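You operate a simulated robot arm through the tools that you are given. There is no shell and no other tool.

You are at the controls of a simulated robot arm. One attempt, no reset.

## Task
Test-run the pump: switch on, start, turn up to speed 2, then stop.
Fine: turn the knob while the blue lamp is lit; one push each of the green and the red button; knob to 1 and red switch off at the end.

Only the result counts: the job must be done as asked and must still hold three seconds after the hand-in. Knocking over, shifting, dropping, spilling or breaking anything else fails it.

## Robot
A 6-joint arm with a two-finger parallel gripper, fixed in place. Base frame: the origin is at the foot of the arm, x ahead of it, y to its left, z up. Lengths are in m, angles in degrees, forces in N, time in s.
With the tool pointing down near the work surface it reaches from about 0.1 to 0.6 m from the base axis. Its first joint turns from -66.0 to 66.0 degrees. Payload 2.9 kg.
The TCP is the grasp point between the finger pads, 0.03 m short of the fingertips. In the tool frame z runs along the fingers and y along their closing line. Largest opening 0.11 m; finger width 0.02, thickness 0.01; the body of the gripper, 0.048 by 0.112 m, starts 0.055 m behind the TCP.
Orientation is that of the tool frame in the base frame, as a unit quaternion [w, x, y, z]. With the fingers straight down and closing along the base's y, the tool's x points along the base's -x, its y along +y and its z along -z.

## Interface
- The arm moves only by the tool play_rows. Its argument "commands" is a list that holds one entry, the list of rows, each a list of 7 numbers: the turn, a rotation vector about the tool's x, y, z in degrees, then the shift along the tool's x, y, z in m, then the gripper command, from -1 (fully open) to 1 (shut), values between in proportion. In form: [[[rx, ry, rz, dx, dy, dz, fingers], ...]]. A call has 1 to 20 rows; each row shifts and turns the commanded pose from where the row before left it, along the tool's axes as they then stand. Rows are played at 5 a second. More than 0.05 m and 8.6 degrees between two rows, or a gripper value outside its range, and nothing of the call is played. A pose out of reach is approached as far as the arm can. The call stops where the force on the tool passes 40 N (or 10 N more than at its start, if that is more) or the arm is blocked; 0.2 s more then pass. Each finger travels about 0.108 m/s and halts on what it meets, pressing with about 40 N; the grip force reading is that of the motor and also rises with nothing between the fingers. The clock runs only during rows and for 0.2 s after the last one: add rows that do not move to give the fingers time. The reply holds the time, the measured pose of the TCP, the force on the tool along the base axes, the opening and the grip force, in the units named above and with some noise, with the torque about the TCP (base axes, N m) and any sound that the robot's microphone picked up.
- Cameras (640 x 400 px; columns grow to the right, rows downward): "scene" is fixed at [0.0781, 0.4325, 1.3876]; the picture's right is [-0.76, -0.65, 0.00], its down [-0.35, 0.41, -0.84] and it looks along [0.55, -0.64, -0.54] (base axes); focal length 258 px, centre (320, 200). "wrist" rides on the gripper at [0.072, 0.017, -0.103] in the tool frame; the picture's right is [-0.23, 0.97, 0.00], its down [-0.76, -0.18, -0.62] and it looks along [-0.61, -0.14, 0.78] (tool axes); focal length 222 px, centre (320, 200). There is no depth. A picture from a camera that has moved, and an enlarged one, comes with that camera's place and axes in the base frame and with its lens.
- snapshot(camera): a new picture of that camera. The clock stands still meanwhile.
- close_up(camera, box): a new picture of the part [left, top, right, bottom] of that camera's present view, enlarged. The clock stands still meanwhile.
- finish_job(): hands the job in; it is judged then, once.

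Places have to be worked out from the pictures, the camera data and where the tool is seen. Open the gripper and draw the arm clear of the work before you hand the job in, unless the task says otherwise.

The tools are called after "Emit:" as a command line: name --argument value ..., lists and objects as JSON in quotes. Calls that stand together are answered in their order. play_rows: Moves the arm, as the interface text tells. Its arguments: {"type":"object","properties":{"commands":{"type":"array","items":{"type":"array","items":{"type":"array","items":{"type":"number"}}}}},"required":["commands"]} The other tools are called the same way: snapshot (camera) takes a picture; close_up (camera, box) takes an enlarged picture of a part of a camera's view; finish_job () hands the job in.

At the start:

```text
time: 0.0
eef_pos: [0.2964, -0.1118, 1.2801]
tcp_rot: [0.0, -0.001, 1.0, -0.001]
ft_force: [-0.7, -0.9, 0.0]
wrist_torque: [-0.01, 0.02, 0.0]
opening: 0.11
grasp_force: 0.1
```

scene: 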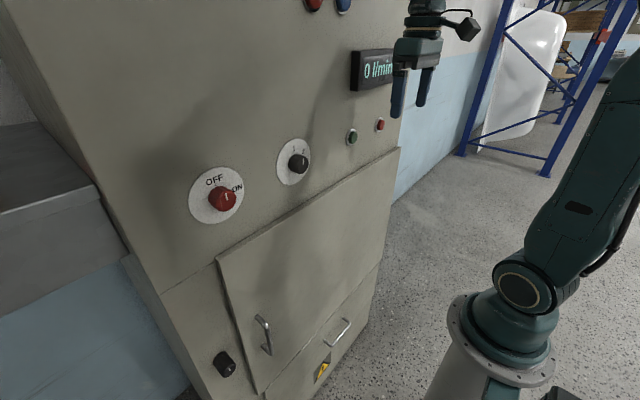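
wrist: 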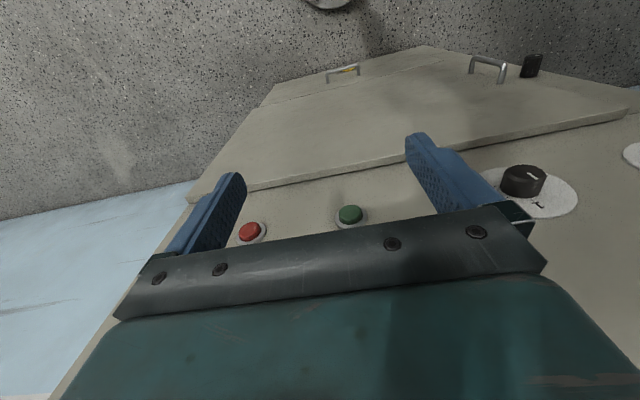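

The pictures show a cabinet with a red OFF/ON rotary switch, a black 1/2 knob, green and red push buttons, a display and lamps at the top. I take enlarged views to judge the places.

Emit:
close_up --camera "scene" --box '[180, 100, 420, 250]'

Emit:
close_up --camera "scene" --box '[280, 0, 440, 100]'

Emit:
close_up --camera "wrist" --box '[180, 100, 640, 300]'

```text
2.67 times, centred on (300, 175) of scene
camera zoom: at [0.0781, 0.4325, 1.3876], right [-0.76, -0.65, 0.0], down [-0.35, 0.41, -0.84], along [0.55, -0.64, -0.54], focal length 689 px, centre (373, 267)
```

zoom: 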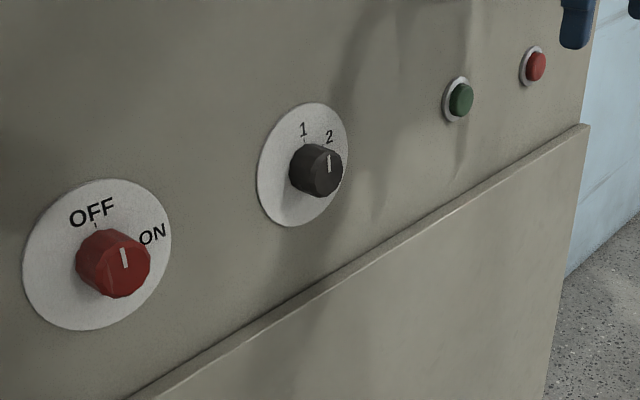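

```text
4.00 times, centred on (360, 50) of scene
camera zoom: at [0.0781, 0.4325, 1.3876], right [-0.76, -0.65, 0.0], down [-0.35, 0.41, -0.84], along [0.55, -0.64, -0.54], focal length 1034 px, centre (160, 800)
```

zoom: 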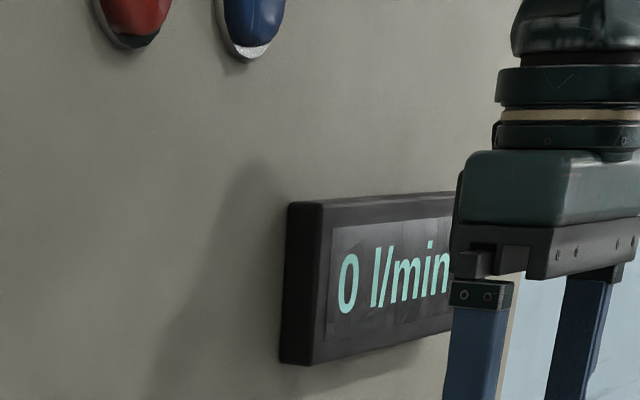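

```text
1.39 times, centred on (410, 200) of wrist
camera zoom: at [0.2245, -0.0937, 1.3836], right [0.23, 0.97, 0.0], down [0.76, -0.18, 0.62], along [0.61, -0.14, -0.78], focal length 309 px, centre (195, 200)
```

zoom: 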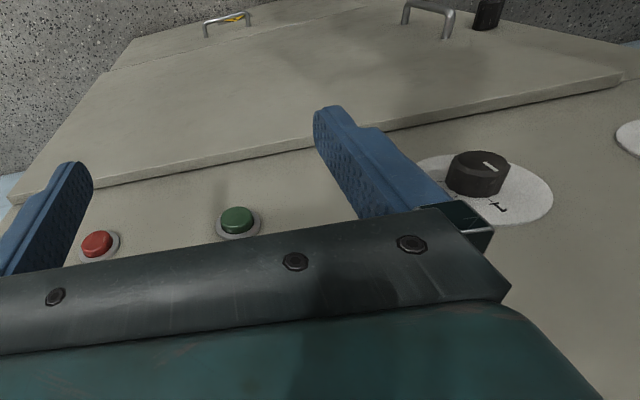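

I place the controls on the cabinet face at about x = 0.435 and z ≈ 1.173: red switch y ≈ 0.27, black knob y ≈ 0.10, green button y ≈ -0.09, red button y ≈ -0.22. I start pitching the tool forward in free space to see how the arm tracks it.

Emit:
play_rows --commands '[[[0, -8, 0, 0, 0, 0, -1], [0, -8, 0, 0, 0, 0, -1], [0, -8, 0, 0, 0, 0, -1], [0, -8, 0, 0, 0, 0, -1], [0, -8, 0, 0, 0, 0, -1], [0, 0, 0, 0, 0, 0, -1]]]'

Emit:
snapshot --camera "wrist"

Emit:
snapshot --camera "scene"

```text
time: 1.4
eef_pos: [0.3063, -0.1165, 1.2805]
tcp_rot: [0.297, -0.002, 0.955, -0.007]
ft_force: [-0.2, -0.4, 0.3]
wrist_torque: [-0.02, -0.01, 0.02]
opening: 0.1101
grasp_force: 0.1
out of reach, approached as far as the arm can: row 1, 2
```

```text
taken
camera wrist: at [0.1872, -0.0991, 1.325], right [0.19, 0.98, 0.11], down [0.27, -0.16, 0.95], along [0.94, -0.15, -0.3], focal length 222 px, centre (320, 200)
```

wrist: 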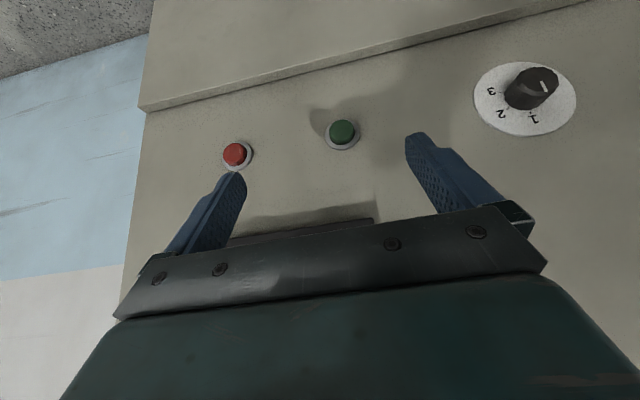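

```text
taken
```

scene: 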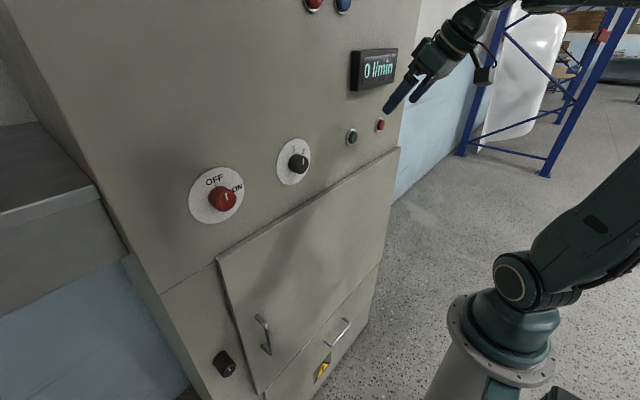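

The arm tracked after the first two rows (pitch is now about 35° forward), and the knob also carries a mark 3. I move the TCP down and slightly forward, then keep pitching toward horizontal.

Emit:
play_rows --commands '[[[0, 0, 0, 0.007, 0, 0.0276, -1], [0, 0, 0, 0.007, 0, 0.0276, -1], [0, 0, 0, 0.007, 0, 0.0276, -1], [0, -7.9, 0, 0, 0, 0, -1], [0, -7.9, 0, 0, 0, 0, -1], [0, -7.9, 0, 0, 0, 0, -1], [0, 0, 0, 0, 0, 0, -1]]]'

Emit:
snapshot --camera "scene"

```text
time: 3.0
eef_pos: [0.3363, -0.1185, 1.201]
tcp_rot: [0.487, -0.005, 0.874, -0.007]
ft_force: [0.1, 0.6, 0.3]
wrist_torque: [0.03, 0.01, -0.02]
opening: 0.1098
grasp_force: 0.1
```

```text
taken
```

scene: 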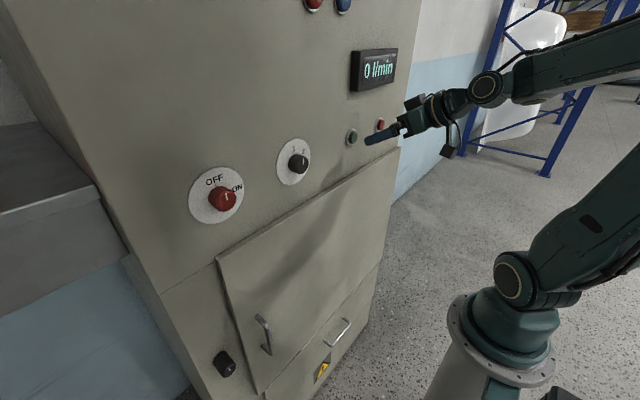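

Pitch is now about 58° and the arm follows well. I rotate the remaining ~32° to horizontal.

Emit:
play_rows --commands '[[[0, -7.9, 0, 0, 0, 0, -1], [0, -7.9, 0, 0, 0, 0, -1], [0, -7.9, 0, 0, 0, 0, -1], [0, -7.9, 0, 0, 0, 0, -1], [0, 0, 0, 0, 0, 0, -1]]]'

Emit:
snapshot --camera "wrist"

Emit:
snapshot --camera "scene"

```text
time: 4.2
eef_pos: [0.3552, -0.1355, 1.2232]
tcp_rot: [0.705, -0.006, 0.709, -0.006]
ft_force: [-0.2, 0.4, 0.0]
wrist_torque: [-0.03, 0.02, -0.06]
opening: 0.11
grasp_force: 0.1
out of reach, approached as far as the arm can: row 3, 4
```

```text
taken
camera wrist: at [0.2511, -0.1186, 1.1506], right [0.0, 0.98, 0.21], down [-0.62, -0.16, 0.77], along [0.78, -0.13, 0.61], focal length 222 px, centre (320, 200)
```

wrist: 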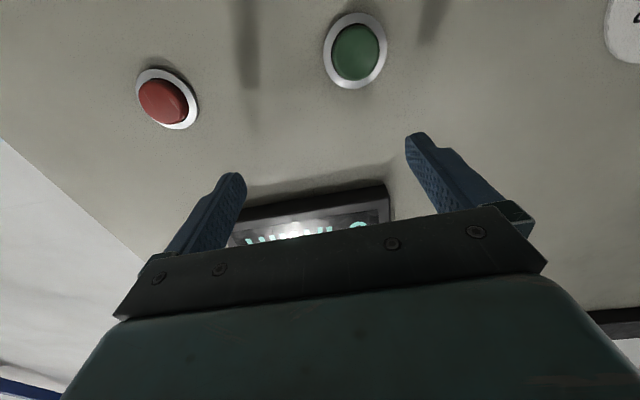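

```text
taken
```

scene: 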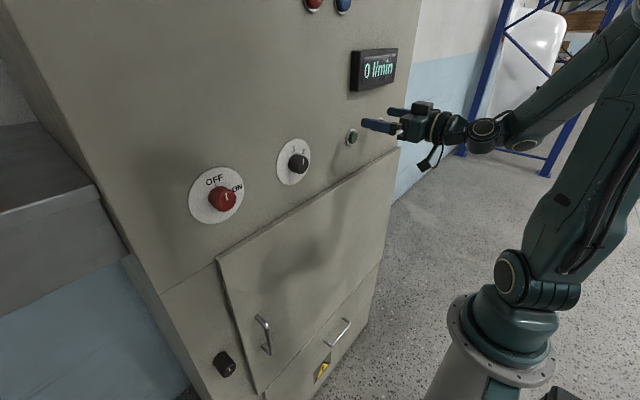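

The tool is now horizontal at (0.355, -0.136, 1.223). I travel in +y above the height of the knobs toward the red switch, in two stages, watching for drift.

Emit:
play_rows --commands '[[[0, 0, 0, 0, 0.04, 0, -1], [0, 0, 0, 0, 0.04, 0, -1], [0, 0, 0, 0, 0.04, 0, -1], [0, 0, 0, 0, 0.04, 0, -1], [0, 0, 0, 0, 0.04, 0, -1], [0, 0, 0, 0, 0, 0, -1]]]'

Emit:
snapshot --camera "wrist"

Emit:
snapshot --camera "scene"

```text
time: 5.6
eef_pos: [0.3792, 0.0568, 1.242]
tcp_rot: [0.706, -0.004, 0.709, -0.005]
ft_force: [0.8, 0.8, -0.3]
wrist_torque: [0.06, 0.0, -0.02]
opening: 0.1098
grasp_force: 0.1
out of reach, approached as far as the arm can: row 1, 2, 3
```

```text
taken
camera wrist: at [0.2735, 0.0731, 1.1692], right [0.0, 0.98, 0.21], down [-0.62, -0.17, 0.77], along [0.78, -0.13, 0.61], focal length 222 px, centre (320, 200)
```

wrist: 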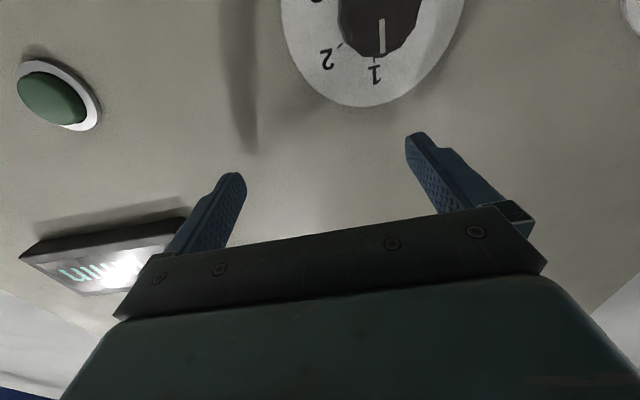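

```text
taken
```

scene: 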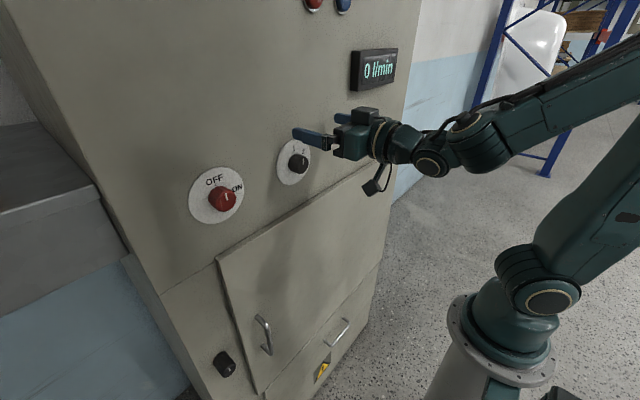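

The reach limit shows: horizontal tool with the wrist near the base axis is too close in. I tilt the tool 24° downward (raising the wrist), then continue in +y to the front of the red switch, still above knob height.

Emit:
play_rows --commands '[[[0, 8, 0, 0, 0, 0, -1], [0, 8, 0, 0, 0, 0, -1], [0, 8, 0.7, 0, 0, 0, -1], [0, 0, 0, 0, 0.043, -0.005, -1], [0, 0, 0, 0, 0.043, -0.005, -1], [0, 0, 0, 0, 0.043, -0.005, -1], [0, 0, 0, 0, 0.043, -0.005, -1], [0, 0, 0, 0, 0.043, -0.005, -1], [0, 0, 0, 0, 0, 0, -1]]]'

Emit:
snapshot --camera "wrist"

Emit:
snapshot --camera "scene"

```text
time: 7.6
eef_pos: [0.3722, 0.2649, 1.2516]
tcp_rot: [0.542, 0.001, 0.84, -0.003]
ft_force: [-0.3, -0.5, -0.6]
wrist_torque: [-0.03, 0.02, -0.02]
opening: 0.1101
grasp_force: 0.0
out of reach, approached as far as the arm can: row 8
```

```text
taken
camera wrist: at [0.2475, 0.2825, 1.2284], right [0.1, 0.97, 0.2], down [-0.25, -0.17, 0.95], along [0.96, -0.15, 0.23], focal length 222 px, centre (320, 200)
```

wrist: 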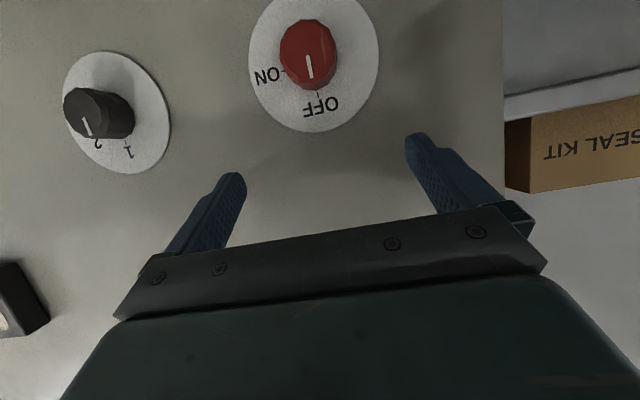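

```text
taken
```

scene: 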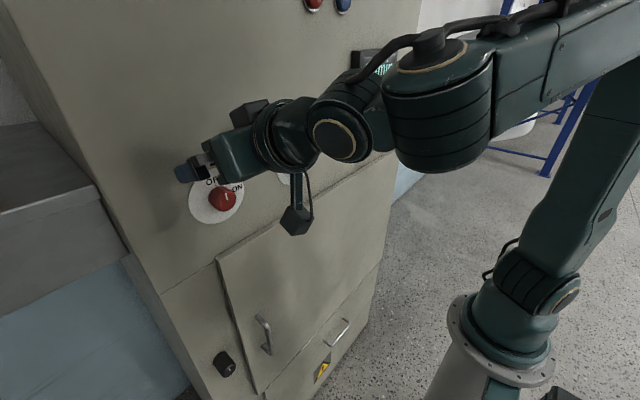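

The arm hit a limit (first joint) near y = 0.27 with the tool straight ahead; I will yaw the tool outward for the red switch. First a closer look at the switch scale to get the turning angle.

Emit:
close_up --camera "wrist" --box '[220, 0, 420, 140]'

Emit:
close_up --camera "wrist" --box '[40, 30, 200, 190]'

```text
2.86 times, centred on (320, 70) of wrist
camera zoom: at [0.2475, 0.2825, 1.2284], right [0.1, 0.97, 0.2], down [-0.25, -0.17, 0.95], along [0.96, -0.15, 0.23], focal length 635 px, centre (320, 571)
```

zoom: 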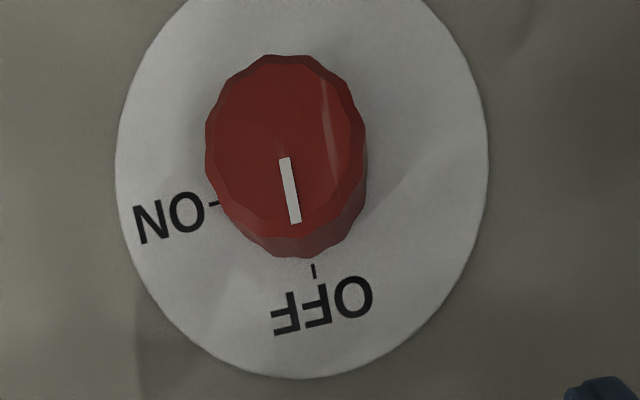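

```text
2.50 times, centred on (120, 110) of wrist
camera zoom: at [0.2475, 0.2825, 1.2284], right [0.1, 0.97, 0.2], down [-0.25, -0.17, 0.95], along [0.96, -0.15, 0.23], focal length 555 px, centre (820, 425)
```

zoom: 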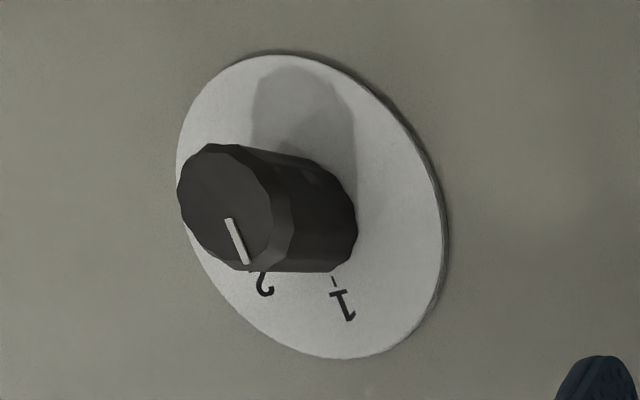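

Geometry from the close-up: the red switch axis is at y ≈ 0.270, z ≈ 1.169, knob front at x ≈ 0.41, face ≈ 0.434; OFF points straight up, ON is 90° clockwise (toward −y). I move forward and descend with open fingers straddling the knob.

Emit:
play_rows --commands '[[[0, 0, 0, -0.0074, 0.0055, 0.0164, -1], [0, 0, 0, 0.0223, 0, 0.0101, -1], [0, 0, 0, 0.0223, 0, 0.0101, -1], [0, 0, 0, 0.0223, 0, 0.0101, -1], [0, 0, 0, 0, 0, 0, -1]]]'

Emit:
snapshot --camera "wrist"

Emit:
snapshot --camera "scene"

```text
time: 8.8
eef_pos: [0.3898, 0.2695, 1.1774]
tcp_rot: [0.542, 0.001, 0.84, -0.003]
ft_force: [-0.5, 0.1, 0.3]
wrist_torque: [-0.01, -0.03, -0.01]
opening: 0.1099
grasp_force: 0.0
```

```text
taken
camera wrist: at [0.266, 0.2876, 1.1544], right [0.1, 0.97, 0.2], down [-0.26, -0.17, 0.95], along [0.96, -0.15, 0.23], focal length 222 px, centre (320, 200)
```

wrist: 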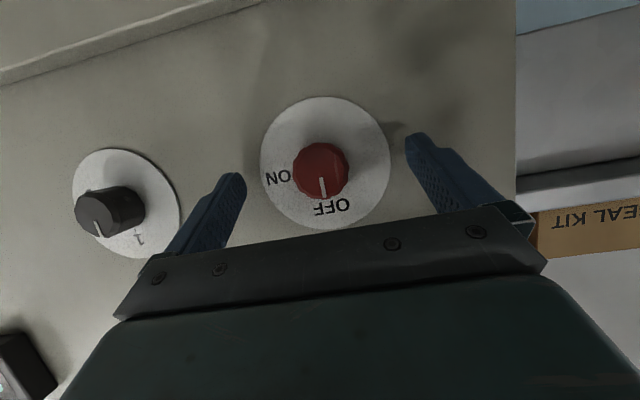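

```text
taken
```

scene: 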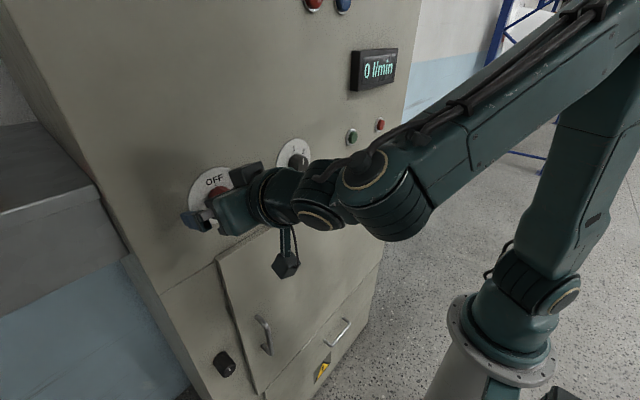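

The fingers straddle the red knob and its axis re-measures at y ≈ 0.2705, z ≈ 1.1685. I move 7 mm forward and close the gripper on it.

Emit:
play_rows --commands '[[[0, 0, 0, -0.0029, 0.001, 0.0064, -1], [0, 0, 0, 0, 0, 0, -1], [0, 0, 0, 0, 0, 0, 0.1], [0, 0, 0, 0, 0, 0, 0.5], [0, 0, 0, 0, 0, 0, 1], [0, 0, 0, 0, 0, 0, 1], [0, 0, 0, 0, 0, 0, 1]]]'

Emit:
snapshot --camera "wrist"

Emit:
snapshot --camera "scene"

```text
time: 10.4
eef_pos: [0.3974, 0.2711, 1.1766]
tcp_rot: [0.542, 0.001, 0.84, -0.004]
ft_force: [-0.8, -4.4, -1.0]
wrist_torque: [-0.07, 0.01, -0.04]
opening: 0.0934
grasp_force: 44.8
```

```text
taken
camera wrist: at [0.2731, 0.2883, 1.1548], right [0.1, 0.97, 0.2], down [-0.26, -0.17, 0.95], along [0.96, -0.15, 0.23], focal length 222 px, centre (320, 200)
```

wrist: 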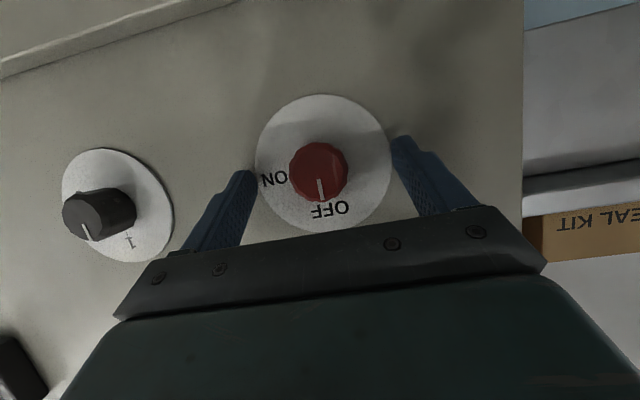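

```text
taken
```

scene: 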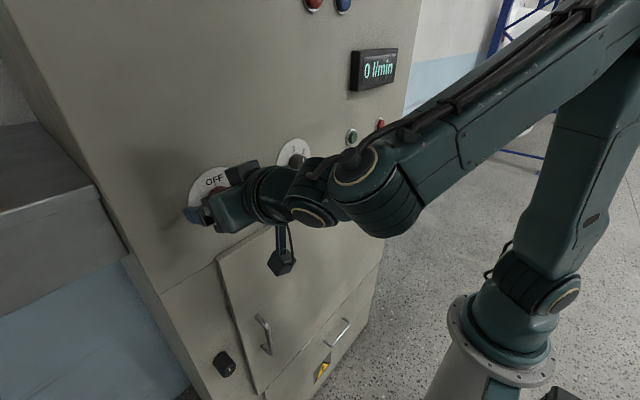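

The opening stopped at 0.093 m: the fingers met the edge of the round label plate, not the knob. I open, pull back about 6 mm so the tips stay in front of the plate, and close again.

Emit:
play_rows --commands '[[[0, 0, 0, 0, 0, 0, -1], [0, 0, 0, 0, 0, 0, -1], [0, 0, 0, 0.0026, 0, -0.0058, -1], [0, 0, 0, 0, 0, 0, -1], [0, 0, 0, 0, 0, 0, 0.1], [0, 0, 0, 0, 0, 0, 0.5], [0, 0, 0, 0, 0, 0, 1], [0, 0, 0, 0, 0, 0, 1], [0, 0, 0, 0, 0, 0, 1]]]'

Emit:
snapshot --camera "wrist"

```text
time: 12.4
eef_pos: [0.3918, 0.2709, 1.178]
tcp_rot: [0.542, 0.001, 0.84, -0.003]
ft_force: [-2.8, -7.3, 0.3]
wrist_torque: [-0.06, -0.11, 0.33]
opening: 0.0357
grasp_force: 45.1
```

```text
taken
camera wrist: at [0.2666, 0.288, 1.1545], right [0.1, 0.97, 0.2], down [-0.26, -0.17, 0.95], along [0.96, -0.15, 0.23], focal length 222 px, centre (320, 200)
```

wrist: 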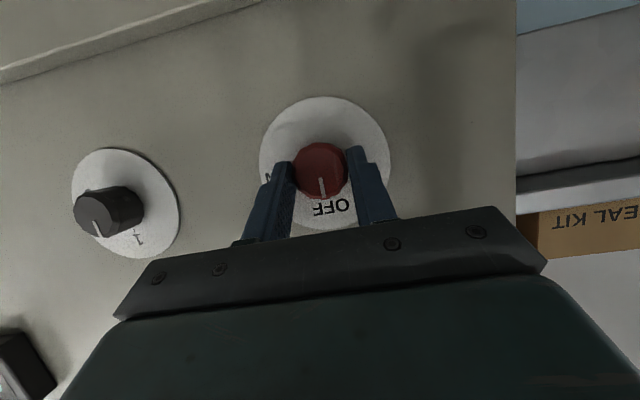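

The knob is gripped (opening 0.036 m). I turn it clockwise about the knob axis (base +x), first 45°, and check the forces.

Emit:
play_rows --commands '[[[-3.08, 0.04, 6.83, 0, -0.00126, 0, 1], [-3.08, 0.04, 6.83, 0, -0.00126, 0, 1], [-3.08, 0.04, 6.83, 0, -0.00126, 0, 1], [-3.08, 0.04, 6.83, 0, -0.00126, 0, 1], [-3.08, 0.04, 6.83, 0, -0.00126, 0, 1], [-3.08, 0.04, 6.83, 0, -0.00126, 0, 1], [0, 0, 0, 0, 0, 0, 1]]]'

Emit:
snapshot --camera "wrist"

Emit:
snapshot --camera "scene"

```text
time: 14.0
eef_pos: [0.3911, 0.2645, 1.1767]
tcp_rot: [0.5, 0.209, 0.777, 0.319]
ft_force: [11.8, 8.2, -0.9]
wrist_torque: [0.03, -0.39, 0.6]
opening: 0.0353
grasp_force: 44.9
```

```text
taken
camera wrist: at [0.2664, 0.2936, 1.1716], right [0.1, 0.54, 0.83], down [-0.25, -0.8, 0.55], along [0.96, -0.27, 0.06], focal length 222 px, centre (320, 200)
```

wrist: 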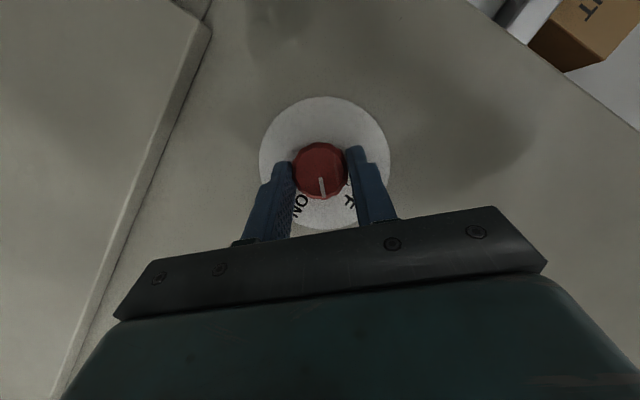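

```text
taken
```

scene: 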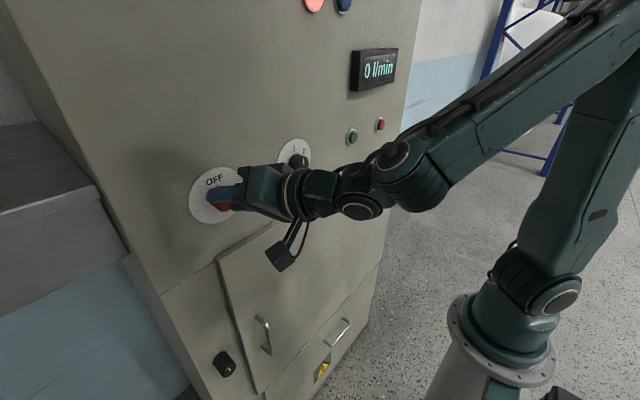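

The knob turns with the gripper and the red lamp has lit at about 45°. I continue the remaining 45° to reach ON.

Emit:
play_rows --commands '[[[-3.08, 0.04, 6.83, 0, -0.00126, 0, 1], [-3.08, 0.04, 6.83, 0, -0.00126, 0, 1], [-3.08, 0.04, 6.83, 0, -0.00126, 0, 1], [-3.08, 0.04, 6.83, 0, -0.00126, 0, 1], [-3.08, 0.04, 6.83, 0, -0.00126, 0, 1], [-3.08, 0.04, 6.83, 0, -0.00126, 0, 1], [0, 0, 0, 0, 0, 0, 1]]]'

Emit:
snapshot --camera "wrist"

Emit:
snapshot --camera "scene"

```text
time: 15.6
eef_pos: [0.3903, 0.2633, 1.17]
tcp_rot: [0.382, 0.383, 0.596, 0.593]
ft_force: [6.9, 27.6, 7.8]
wrist_torque: [-0.02, -0.54, 0.39]
opening: 0.0355
grasp_force: 44.9
```

```text
taken
camera wrist: at [0.2662, 0.2855, 1.1874], right [0.1, -0.2, 0.97], down [-0.25, -0.95, -0.18], along [0.96, -0.23, -0.14], focal length 222 px, centre (320, 200)
```

wrist: 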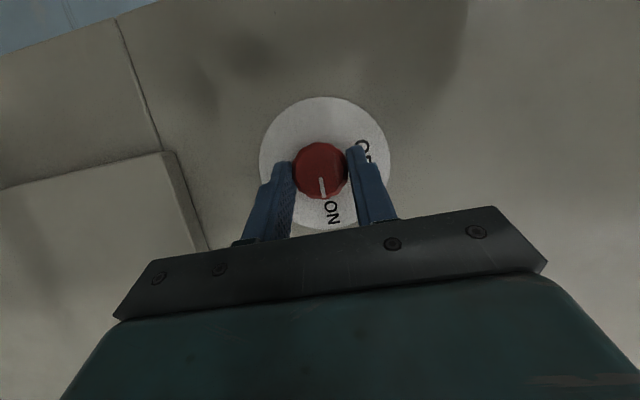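

```text
taken
```

scene: 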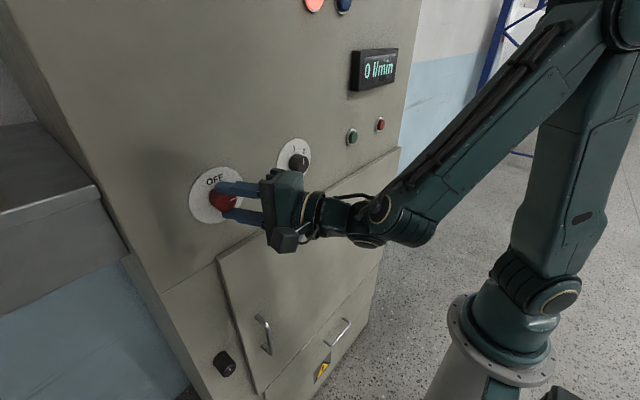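

The pointer is at ON and the red lamp is lit. I release the knob and draw back a little.

Emit:
play_rows --commands '[[[0, 0, 0, 0, 0, 0, 0.2], [0, 0, 0, 0, 0, 0, -0.4], [0, 0, 0, 0, 0, 0, -0.4], [0, 0, 0, 0.0062, 0, -0.0137, -0.4], [0, 0, 0, 0.0062, 0, -0.0137, -0.4], [0, 0, 0, 0, 0, 0, -0.4]]]'

Emit:
snapshot --camera "wrist"

Emit:
snapshot --camera "scene"

```text
time: 17.0
eef_pos: [0.3587, 0.2592, 1.1687]
tcp_rot: [0.383, 0.383, 0.597, 0.592]
ft_force: [-0.7, -0.5, 0.5]
wrist_torque: [-0.03, 0.02, 0.01]
opening: 0.0773
grasp_force: 0.0
```

```text
taken
camera wrist: at [0.236, 0.2836, 1.1869], right [0.1, -0.2, 0.97], down [-0.26, -0.95, -0.17], along [0.96, -0.23, -0.15], focal length 222 px, centre (320, 200)
```

wrist: 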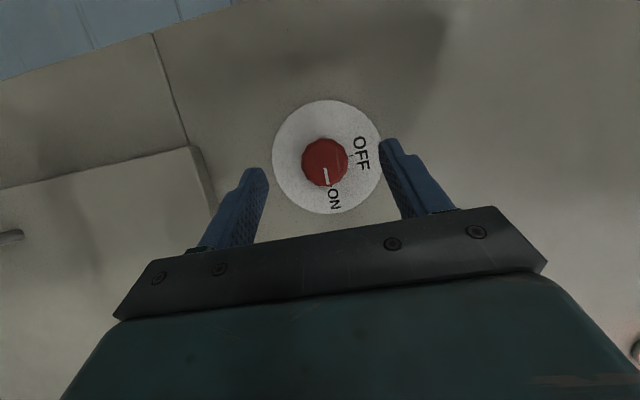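

```text
taken
```

scene: 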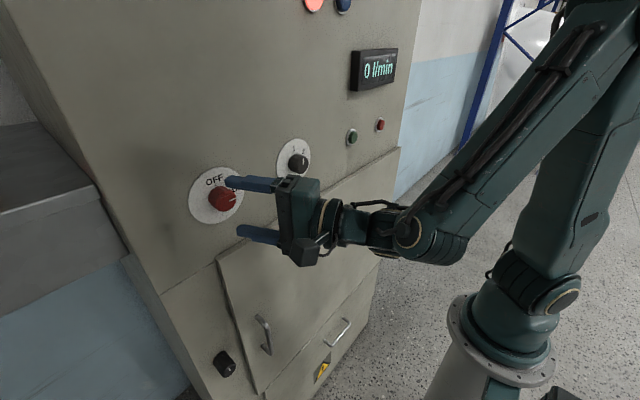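

Switch confirmed at ON, red lamp lit, blue still dark. I rotate the tool back upright (fingers closing along y), shifting toward −y midway to respect the joint limit, and close the fingers to make a blunt push tip.

Emit:
play_rows --commands '[[[3.08, -0.04, -6.83, 0, 0, 0, -0.4], [3.08, -0.04, -6.83, 0, 0, 0, -0.4], [3.08, -0.04, -6.83, 0, 0, 0, -0.4], [3.08, -0.04, -6.83, 0, 0, 0, -0.4], [3.08, -0.04, -6.83, 0, 0, 0, -0.4], [3.08, -0.04, -6.83, 0, 0, 0, -0.4], [0, 0, 0, -0.0129, -0.01415, -0.0058, -0.4], [0, 0, 0, -0.0129, -0.01415, -0.0058, -0.4], [3.08, -0.04, -6.83, 0, 0, 0, 0], [3.08, -0.04, -6.83, 0, 0, 0, 0.3], [3.08, -0.04, -6.83, 0, 0, 0, 0.6], [3.08, -0.04, -6.83, 0, 0, 0, 1], [3.08, -0.04, -6.83, 0, 0, 0, 1], [3.08, -0.04, -6.83, 0, 0, 0, 1], [0, 0, 0, 0, 0, 0, 1]]]'

Emit:
snapshot --camera "wrist"

Emit:
snapshot --camera "scene"

```text
time: 20.2
eef_pos: [0.3606, 0.2201, 1.169]
tcp_rot: [0.543, 0.0, 0.84, -0.004]
ft_force: [-0.3, 0.8, -0.2]
wrist_torque: [-0.02, -0.01, 0.0]
opening: 0.0
grasp_force: 37.9
```

```text
taken
camera wrist: at [0.2359, 0.2376, 1.1457], right [0.1, 0.97, 0.2], down [-0.26, -0.17, 0.95], along [0.96, -0.15, 0.23], focal length 222 px, centre (320, 200)
```

wrist: 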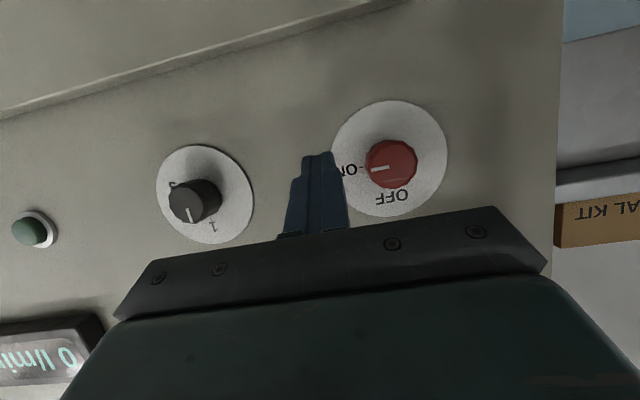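

```text
taken
```

scene: 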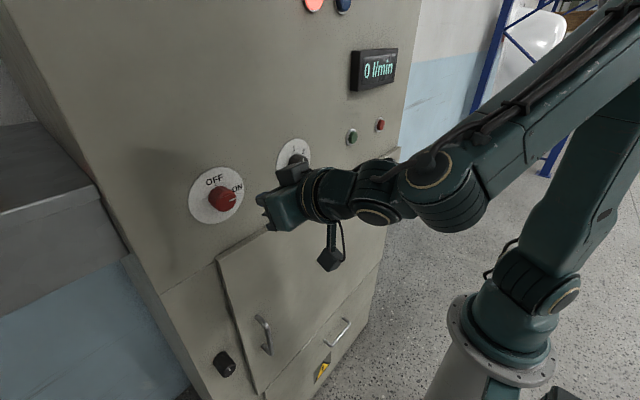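

Fingers are shut and the tool is upright. I raise it above knob height and travel to in front of the green button (y ≈ −0.095).

Emit:
play_rows --commands '[[[0, 0, 0, -0.0228, 0, -0.0103, 1], [0, 0, 0, -0.0228, 0, -0.0103, 1], [0, 0, 0, 0, -0.045, 0, 1], [0, 0, 0, 0, -0.045, 0, 1], [0, 0, 0, 0, -0.045, 0, 1], [0, 0, 0, 0, -0.045, 0, 1], [0, 0, 0, 0, -0.045, 0, 1], [0, 0, 0, 0, -0.045, 0, 1], [0, 0, 0, 0, -0.045, 0, 1], [0, 0, 0, 0.0214, 0, 0.0097, 1], [0, 0, 0, 0.0214, 0, 0.0097, 1], [0, 0, 0, 0, 0, 0, 1]]]'

Emit:
snapshot --camera "wrist"

Emit:
snapshot --camera "scene"

```text
time: 22.8
eef_pos: [0.359, -0.0951, 1.1727]
tcp_rot: [0.543, 0.002, 0.84, -0.005]
ft_force: [-0.2, -0.6, -0.1]
wrist_torque: [0.0, -0.02, 0.0]
opening: 0.0
grasp_force: 37.4
```

```text
taken
camera wrist: at [0.2348, -0.0774, 1.1499], right [0.1, 0.97, 0.2], down [-0.26, -0.17, 0.95], along [0.96, -0.15, 0.23], focal length 222 px, centre (320, 200)
```

wrist: 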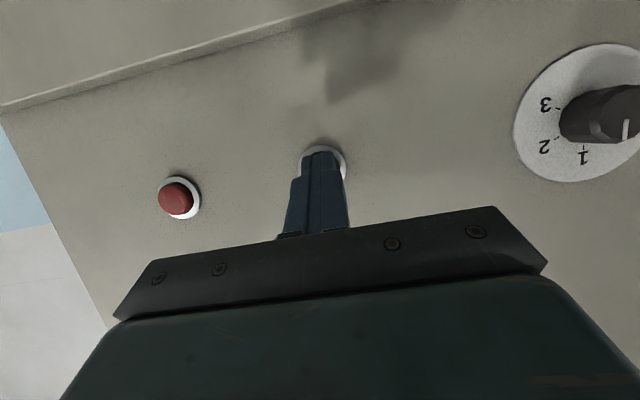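

```text
taken
```

scene: 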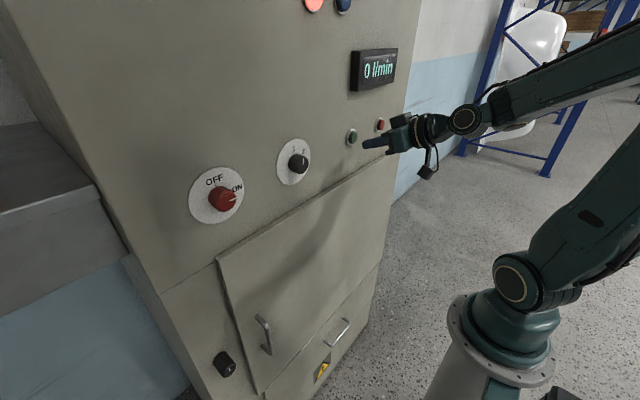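

I am in front of the green button; a close-up checks the alignment of the closed fingertips with it.

Emit:
close_up --camera "wrist" --box '[260, 110, 400, 210]'

Emit:
close_up --camera "scene" --box '[320, 90, 440, 170]'

```text
4.00 times, centred on (330, 160) of wrist
camera zoom: at [0.2348, -0.0774, 1.1499], right [0.1, 0.97, 0.2], down [-0.26, -0.17, 0.95], along [0.96, -0.15, 0.23], focal length 888 px, centre (280, 360)
```

zoom: 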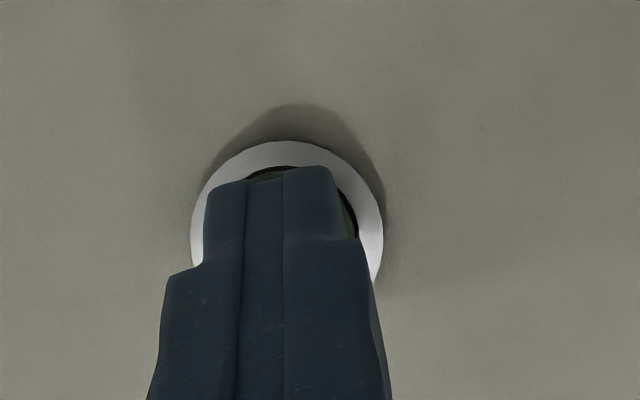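

```text
5.00 times, centred on (380, 130) of scene
camera zoom: at [0.0782, 0.4325, 1.3876], right [-0.76, -0.65, 0.0], down [-0.35, 0.41, -0.84], along [0.55, -0.64, -0.54], focal length 1292 px, centre (20, 550)
```

zoom: 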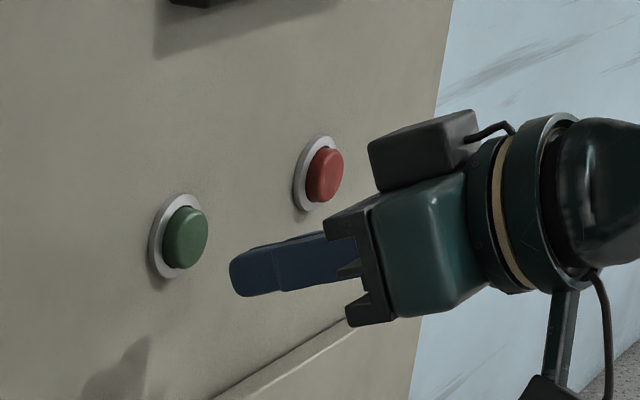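

The ring centre is at y ≈ −0.100, z ≈ 1.170, cap front x ≈ 0.42. I shift 4 mm to −y, approach, and then press in 2 mm steps while watching the force.

Emit:
play_rows --commands '[[[0, 0, 0, -0.0045, -0.0042, 0.01, 1], [0, 0, 0, -0.0045, 0, 0.01, 1], [0, 0, 0, -0.00082, 0, 0.00182, 1], [0, 0, 0, -0.00082, 0, 0.00182, 1], [0, 0, 0, -0.00082, 0, 0.00182, 1], [0, 0, 0, -0.00082, 0, 0.00182, 1], [0, 0, 0, 0, 0, 0, 1]]]'

Emit:
close_up --camera "scene" --box '[290, 0, 440, 160]'

```text
time: 24.4
eef_pos: [0.3873, -0.0989, 1.1734]
tcp_rot: [0.542, 0.001, 0.84, -0.003]
ft_force: [-3.5, 0.4, -0.8]
wrist_torque: [0.03, 0.04, 0.04]
opening: 0.0
grasp_force: 37.4
heard: click
```

```text
2.50 times, centred on (365, 80) of scene
camera zoom: at [0.0781, 0.4326, 1.3876], right [-0.76, -0.65, 0.0], down [-0.35, 0.41, -0.84], along [0.55, -0.64, -0.54], focal length 646 px, centre (208, 500)
```

zoom: 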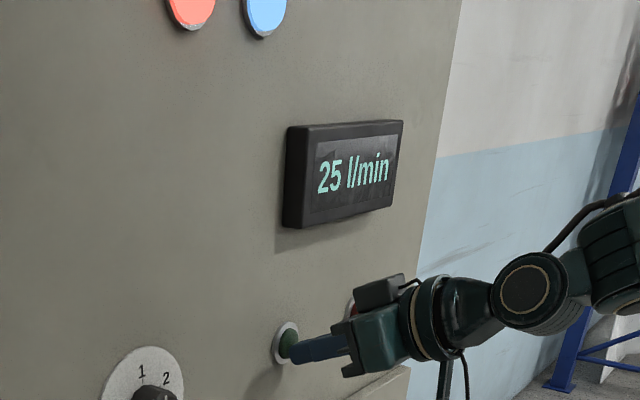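

A click was heard, the blue lamp is lit and the flow reads 25 l/min: the pump has started. I back straight off the green button.

Emit:
play_rows --commands '[[[0, 0, 0, 0.0062, 0, -0.0137, 1], [0, 0, 0, 0.0062, 0, -0.0137, 1], [0, 0, 0, 0, 0, 0, 1]]]'

Emit:
close_up --camera "scene" --box '[180, 0, 440, 200]'

Emit:
snapshot --camera "wrist"

```text
time: 25.2
eef_pos: [0.359, -0.0986, 1.1745]
tcp_rot: [0.543, 0.001, 0.84, -0.003]
ft_force: [0.4, -0.7, 0.4]
wrist_torque: [0.0, -0.03, 0.03]
opening: 0.0
grasp_force: 37.8
```

```text
2.00 times, centred on (310, 100) of scene
camera zoom: at [0.0781, 0.4325, 1.3876], right [-0.76, -0.65, 0.0], down [-0.35, 0.41, -0.84], along [0.55, -0.64, -0.54], focal length 517 px, centre (340, 400)
```

zoom: 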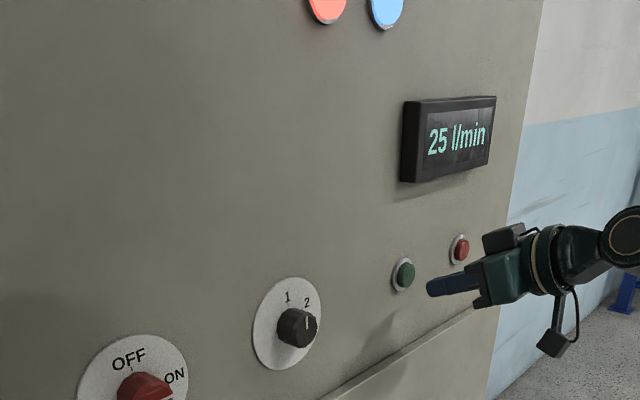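

```text
taken
camera wrist: at [0.2342, -0.0816, 1.1507], right [0.1, 0.97, 0.2], down [-0.26, -0.17, 0.95], along [0.96, -0.15, 0.23], focal length 222 px, centre (320, 200)
```

wrist: 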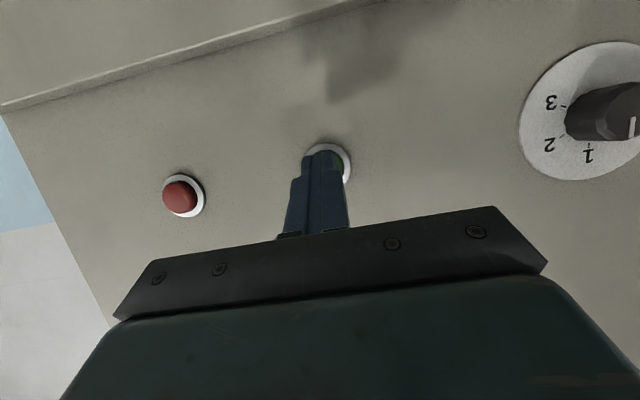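

The pump runs at 25 l/min with blue lit. I raise the tool, travel to the black knob with the fingers opening, and look at its scale from the front.

Emit:
play_rows --commands '[[[0, 0, 0, -0.021, 0, -0.0095, 1], [0, 0, 0, -0.021, 0, -0.0095, 1], [0, 0, 0, 0, 0.0396, 0, 0.5], [0, 0, 0, 0, 0.0396, 0, 0], [0, 0, 0, 0, 0.0396, 0, -0.3], [0, 0, 0, 0, 0.0396, 0, -0.3], [0, 0, 0, 0, 0.0396, 0, -0.3], [0, 0, 0, 0, 0, 0, -0.3]]]'

Emit:
snapshot --camera "wrist"

Emit:
close_up --camera "wrist" --box '[230, 20, 410, 170]'

Emit:
snapshot --camera "scene"

```text
time: 27.0
eef_pos: [0.3595, 0.0991, 1.2196]
tcp_rot: [0.543, 0.0, 0.84, -0.002]
ft_force: [0.4, -1.0, -0.3]
wrist_torque: [0.0, 0.03, -0.03]
opening: 0.0715
grasp_force: 0.0
```

```text
taken
camera wrist: at [0.235, 0.117, 1.1963], right [0.1, 0.97, 0.2], down [-0.26, -0.17, 0.95], along [0.96, -0.15, 0.23], focal length 222 px, centre (320, 200)
```

wrist: 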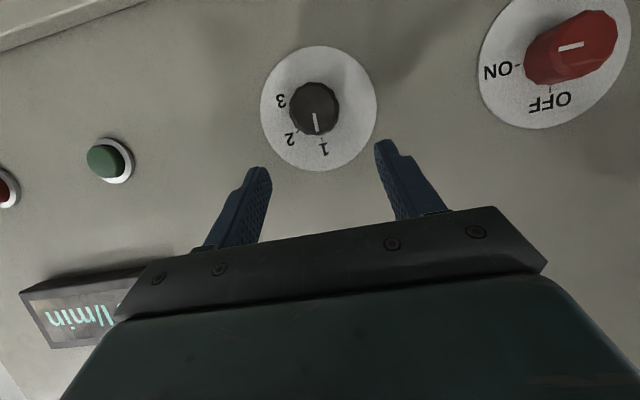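

```text
2.67 times, centred on (320, 95) of wrist
camera zoom: at [0.235, 0.117, 1.1963], right [0.1, 0.97, 0.2], down [-0.26, -0.17, 0.95], along [0.96, -0.15, 0.23], focal length 592 px, centre (320, 480)
```

zoom: 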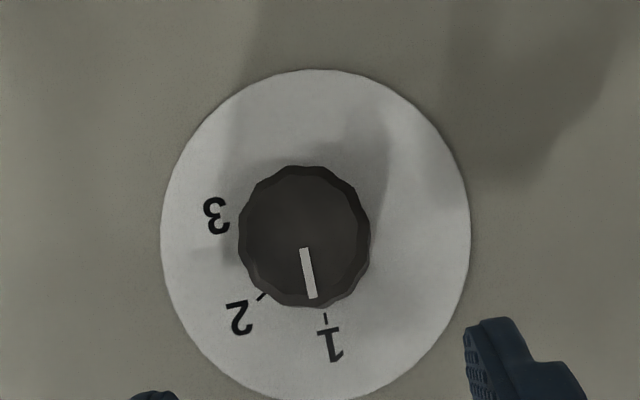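

```text
taken
```

scene: 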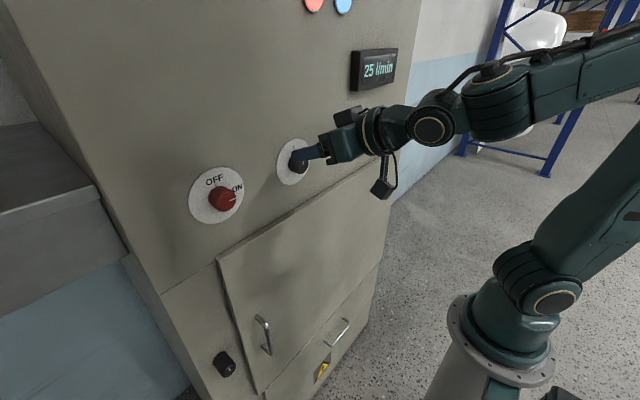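

The black knob axis is at y ≈ 0.1015, z ≈ 1.168; mark 1 is at 0°, mark 2 about 57° clockwise. I pre-rotate the gripper −28.5° about x so the turn is symmetric, then move in around the knob with open fingers.

Emit:
play_rows --commands '[[[2.928, 0, -6.491, 0, 0, 0, -0.3], [2.928, 0, -6.491, 0, 0, 0, -0.3], [2.928, 0, -6.491, 0, 0, 0, -0.3], [2.928, 0, -6.491, 0, 0, 0, -0.3], [0, 0, 0, 0.01573, 0.01336, 0.0071, -0.3], [0, 0, 0, 0.01573, 0.01336, 0.0071, -0.3], [0, 0, 0, -0.00627, 0, 0.0139, -0.3], [0, 0, 0, -0.00627, 0, 0.0139, -0.3], [0, 0, 0, 0, 0, 0, -0.3]]]'

Emit:
snapshot --camera "wrist"

Emit:
snapshot --camera "scene"

```text
time: 29.0
eef_pos: [0.3894, 0.1063, 1.1751]
tcp_rot: [0.525, -0.133, 0.814, -0.209]
ft_force: [0.5, -0.5, -0.2]
wrist_torque: [-0.01, 0.01, -0.01]
opening: 0.0715
grasp_force: 0.1
```

```text
taken
camera wrist: at [0.2658, 0.1099, 1.1473], right [0.1, 0.95, -0.29], down [-0.25, 0.3, 0.92], along [0.96, -0.02, 0.27], focal length 222 px, centre (320, 200)
```

wrist: 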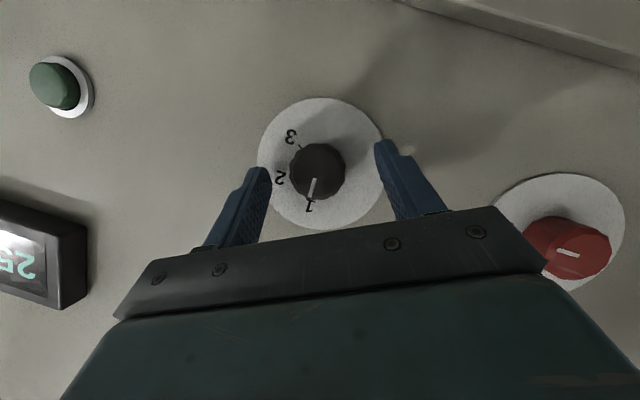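

```text
taken
```

scene: 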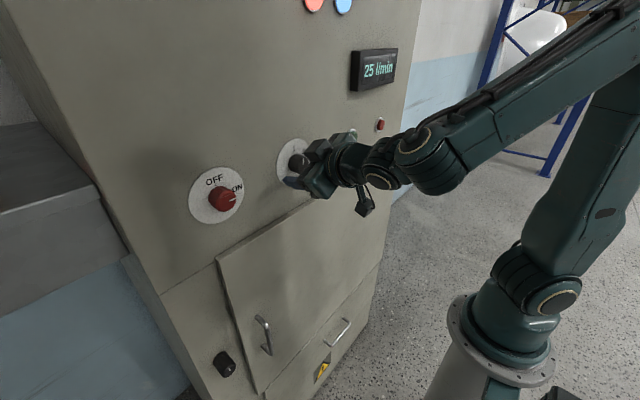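

The fingers straddle the black knob well centred and blue is still lit. I close the gripper on it.

Emit:
play_rows --commands '[[[0, 0, 0, 0, 0, 0, 0.2], [0, 0, 0, 0, 0, 0, 1], [0, 0, 0, 0, 0, 0, 1], [0, 0, 0, 0, 0, 0, 1]]]'

Emit:
snapshot --camera "wrist"

Emit:
close_up --camera "scene" --box '[290, 0, 440, 100]'

```text
time: 30.0
eef_pos: [0.3897, 0.1027, 1.1772]
tcp_rot: [0.526, -0.132, 0.814, -0.211]
ft_force: [4.2, -14.7, 8.5]
wrist_torque: [-0.14, 0.22, 0.08]
opening: 0.0356
grasp_force: 45.8
```

```text
taken
camera wrist: at [0.2658, 0.1087, 1.1479], right [0.1, 0.95, -0.29], down [-0.25, 0.3, 0.92], along [0.96, -0.02, 0.27], focal length 222 px, centre (320, 200)
```

wrist: 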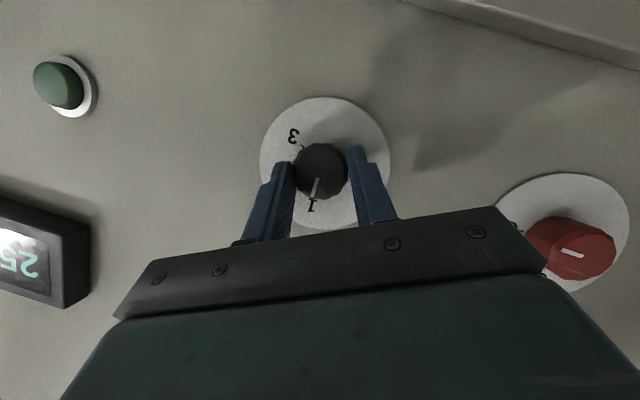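

```text
4.00 times, centred on (365, 50) of scene
camera zoom: at [0.0782, 0.432, 1.3878], right [-0.76, -0.65, 0.0], down [-0.35, 0.41, -0.84], along [0.55, -0.64, -0.54], focal length 1034 px, centre (140, 800)
```

zoom: 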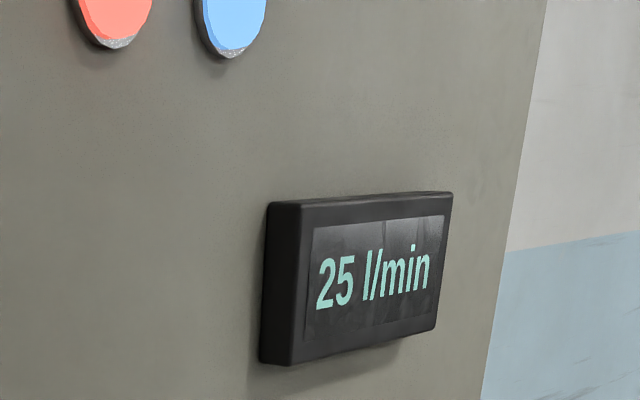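

The grip holds (0.036 m) but with a 17 N side force, so the axis is about 4 mm toward −y of my estimate; I shift the commanded pose by that and turn clockwise 57° to mark 2 while blue is lit.

Emit:
play_rows --commands '[[[0, 0, 0, 0, -0.004, 0, 1], [-2.928, 0, 6.491, 0, -0.0012, 0, 1], [-2.928, 0, 6.491, 0, -0.0012, 0, 1], [-2.928, 0, 6.491, 0, -0.0012, 0, 1], [-2.928, 0, 6.491, 0, -0.0012, 0, 1], [-2.928, 0, 6.491, 0, -0.0012, 0, 1], [-2.928, 0, 6.491, 0, -0.0012, 0, 1], [0, 0, 0, 0, 0, 0, 1]]]'

Emit:
snapshot --camera "wrist"

Emit:
close_up --camera "scene" --box '[240, 0, 440, 200]'

```text
time: 31.8
eef_pos: [0.3901, 0.098, 1.1785]
tcp_rot: [0.536, 0.066, 0.835, 0.105]
ft_force: [9.0, 25.7, -15.6]
wrist_torque: [0.16, 0.18, 0.26]
opening: 0.0355
grasp_force: 44.8
```

```text
taken
camera wrist: at [0.2653, 0.1203, 1.1599], right [0.09, 0.89, 0.44], down [-0.25, -0.41, 0.88], along [0.96, -0.19, 0.18], focal length 222 px, centre (320, 200)
```

wrist: 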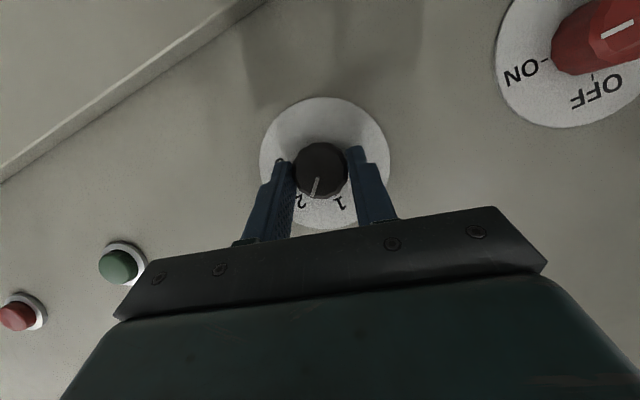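

```text
2.00 times, centred on (340, 100) of scene
camera zoom: at [0.0787, 0.4334, 1.3873], right [-0.76, -0.65, 0.0], down [-0.35, 0.41, -0.84], along [0.55, -0.64, -0.54], focal length 517 px, centre (280, 400)
```

zoom: 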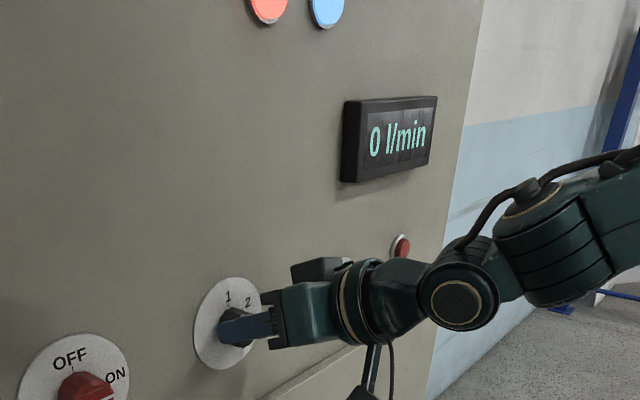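

The display reads 0 in between the marks, blue is still lit, and the pointer is about 14° short of 2. I finish the turn with a small sideways relief of the side force.

Emit:
play_rows --commands '[[[-2.928, 0, 6.491, 0.0008, 0.0005, 0, 1], [-2.928, 0, 6.491, 0.0003, 0.0, 0, 1], [0, 0, 0, 0, 0, 0, 1]]]'

Emit:
snapshot --camera "wrist"

Emit:
close_up --camera "scene" --box '[240, 0, 440, 200]'

```text
time: 32.6
eef_pos: [0.3888, 0.0962, 1.1768]
tcp_rot: [0.526, 0.135, 0.815, 0.204]
ft_force: [9.0, 11.7, -17.4]
wrist_torque: [0.04, 0.48, 0.76]
opening: 0.0355
grasp_force: 45.5
```

```text
taken
camera wrist: at [0.2654, 0.1232, 1.1652], right [0.1, 0.76, 0.64], down [-0.26, -0.61, 0.75], along [0.96, -0.24, 0.13], focal length 222 px, centre (320, 200)
```

wrist: 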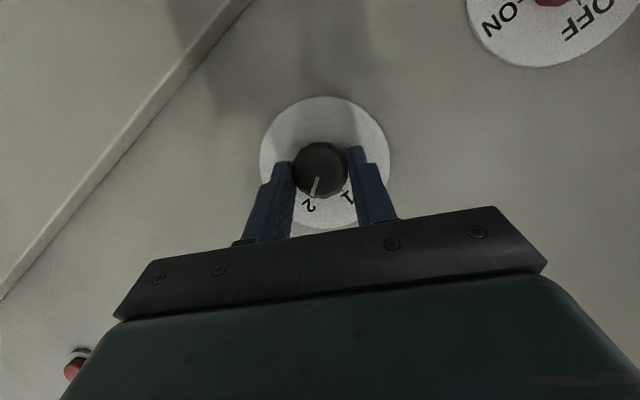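

```text
2.00 times, centred on (340, 100) of scene
camera zoom: at [0.0787, 0.433, 1.3874], right [-0.76, -0.65, 0.0], down [-0.35, 0.41, -0.84], along [0.55, -0.64, -0.54], focal length 517 px, centre (280, 400)
```

zoom: 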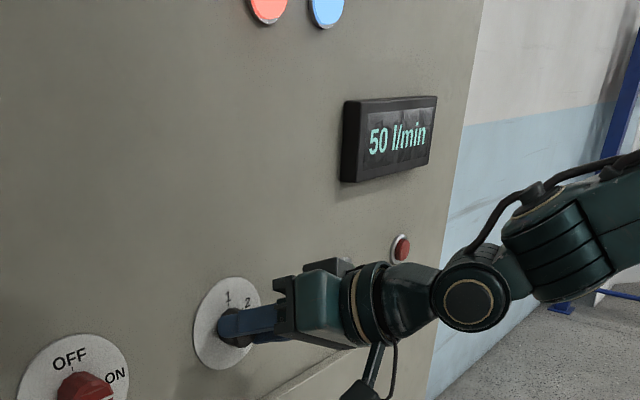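

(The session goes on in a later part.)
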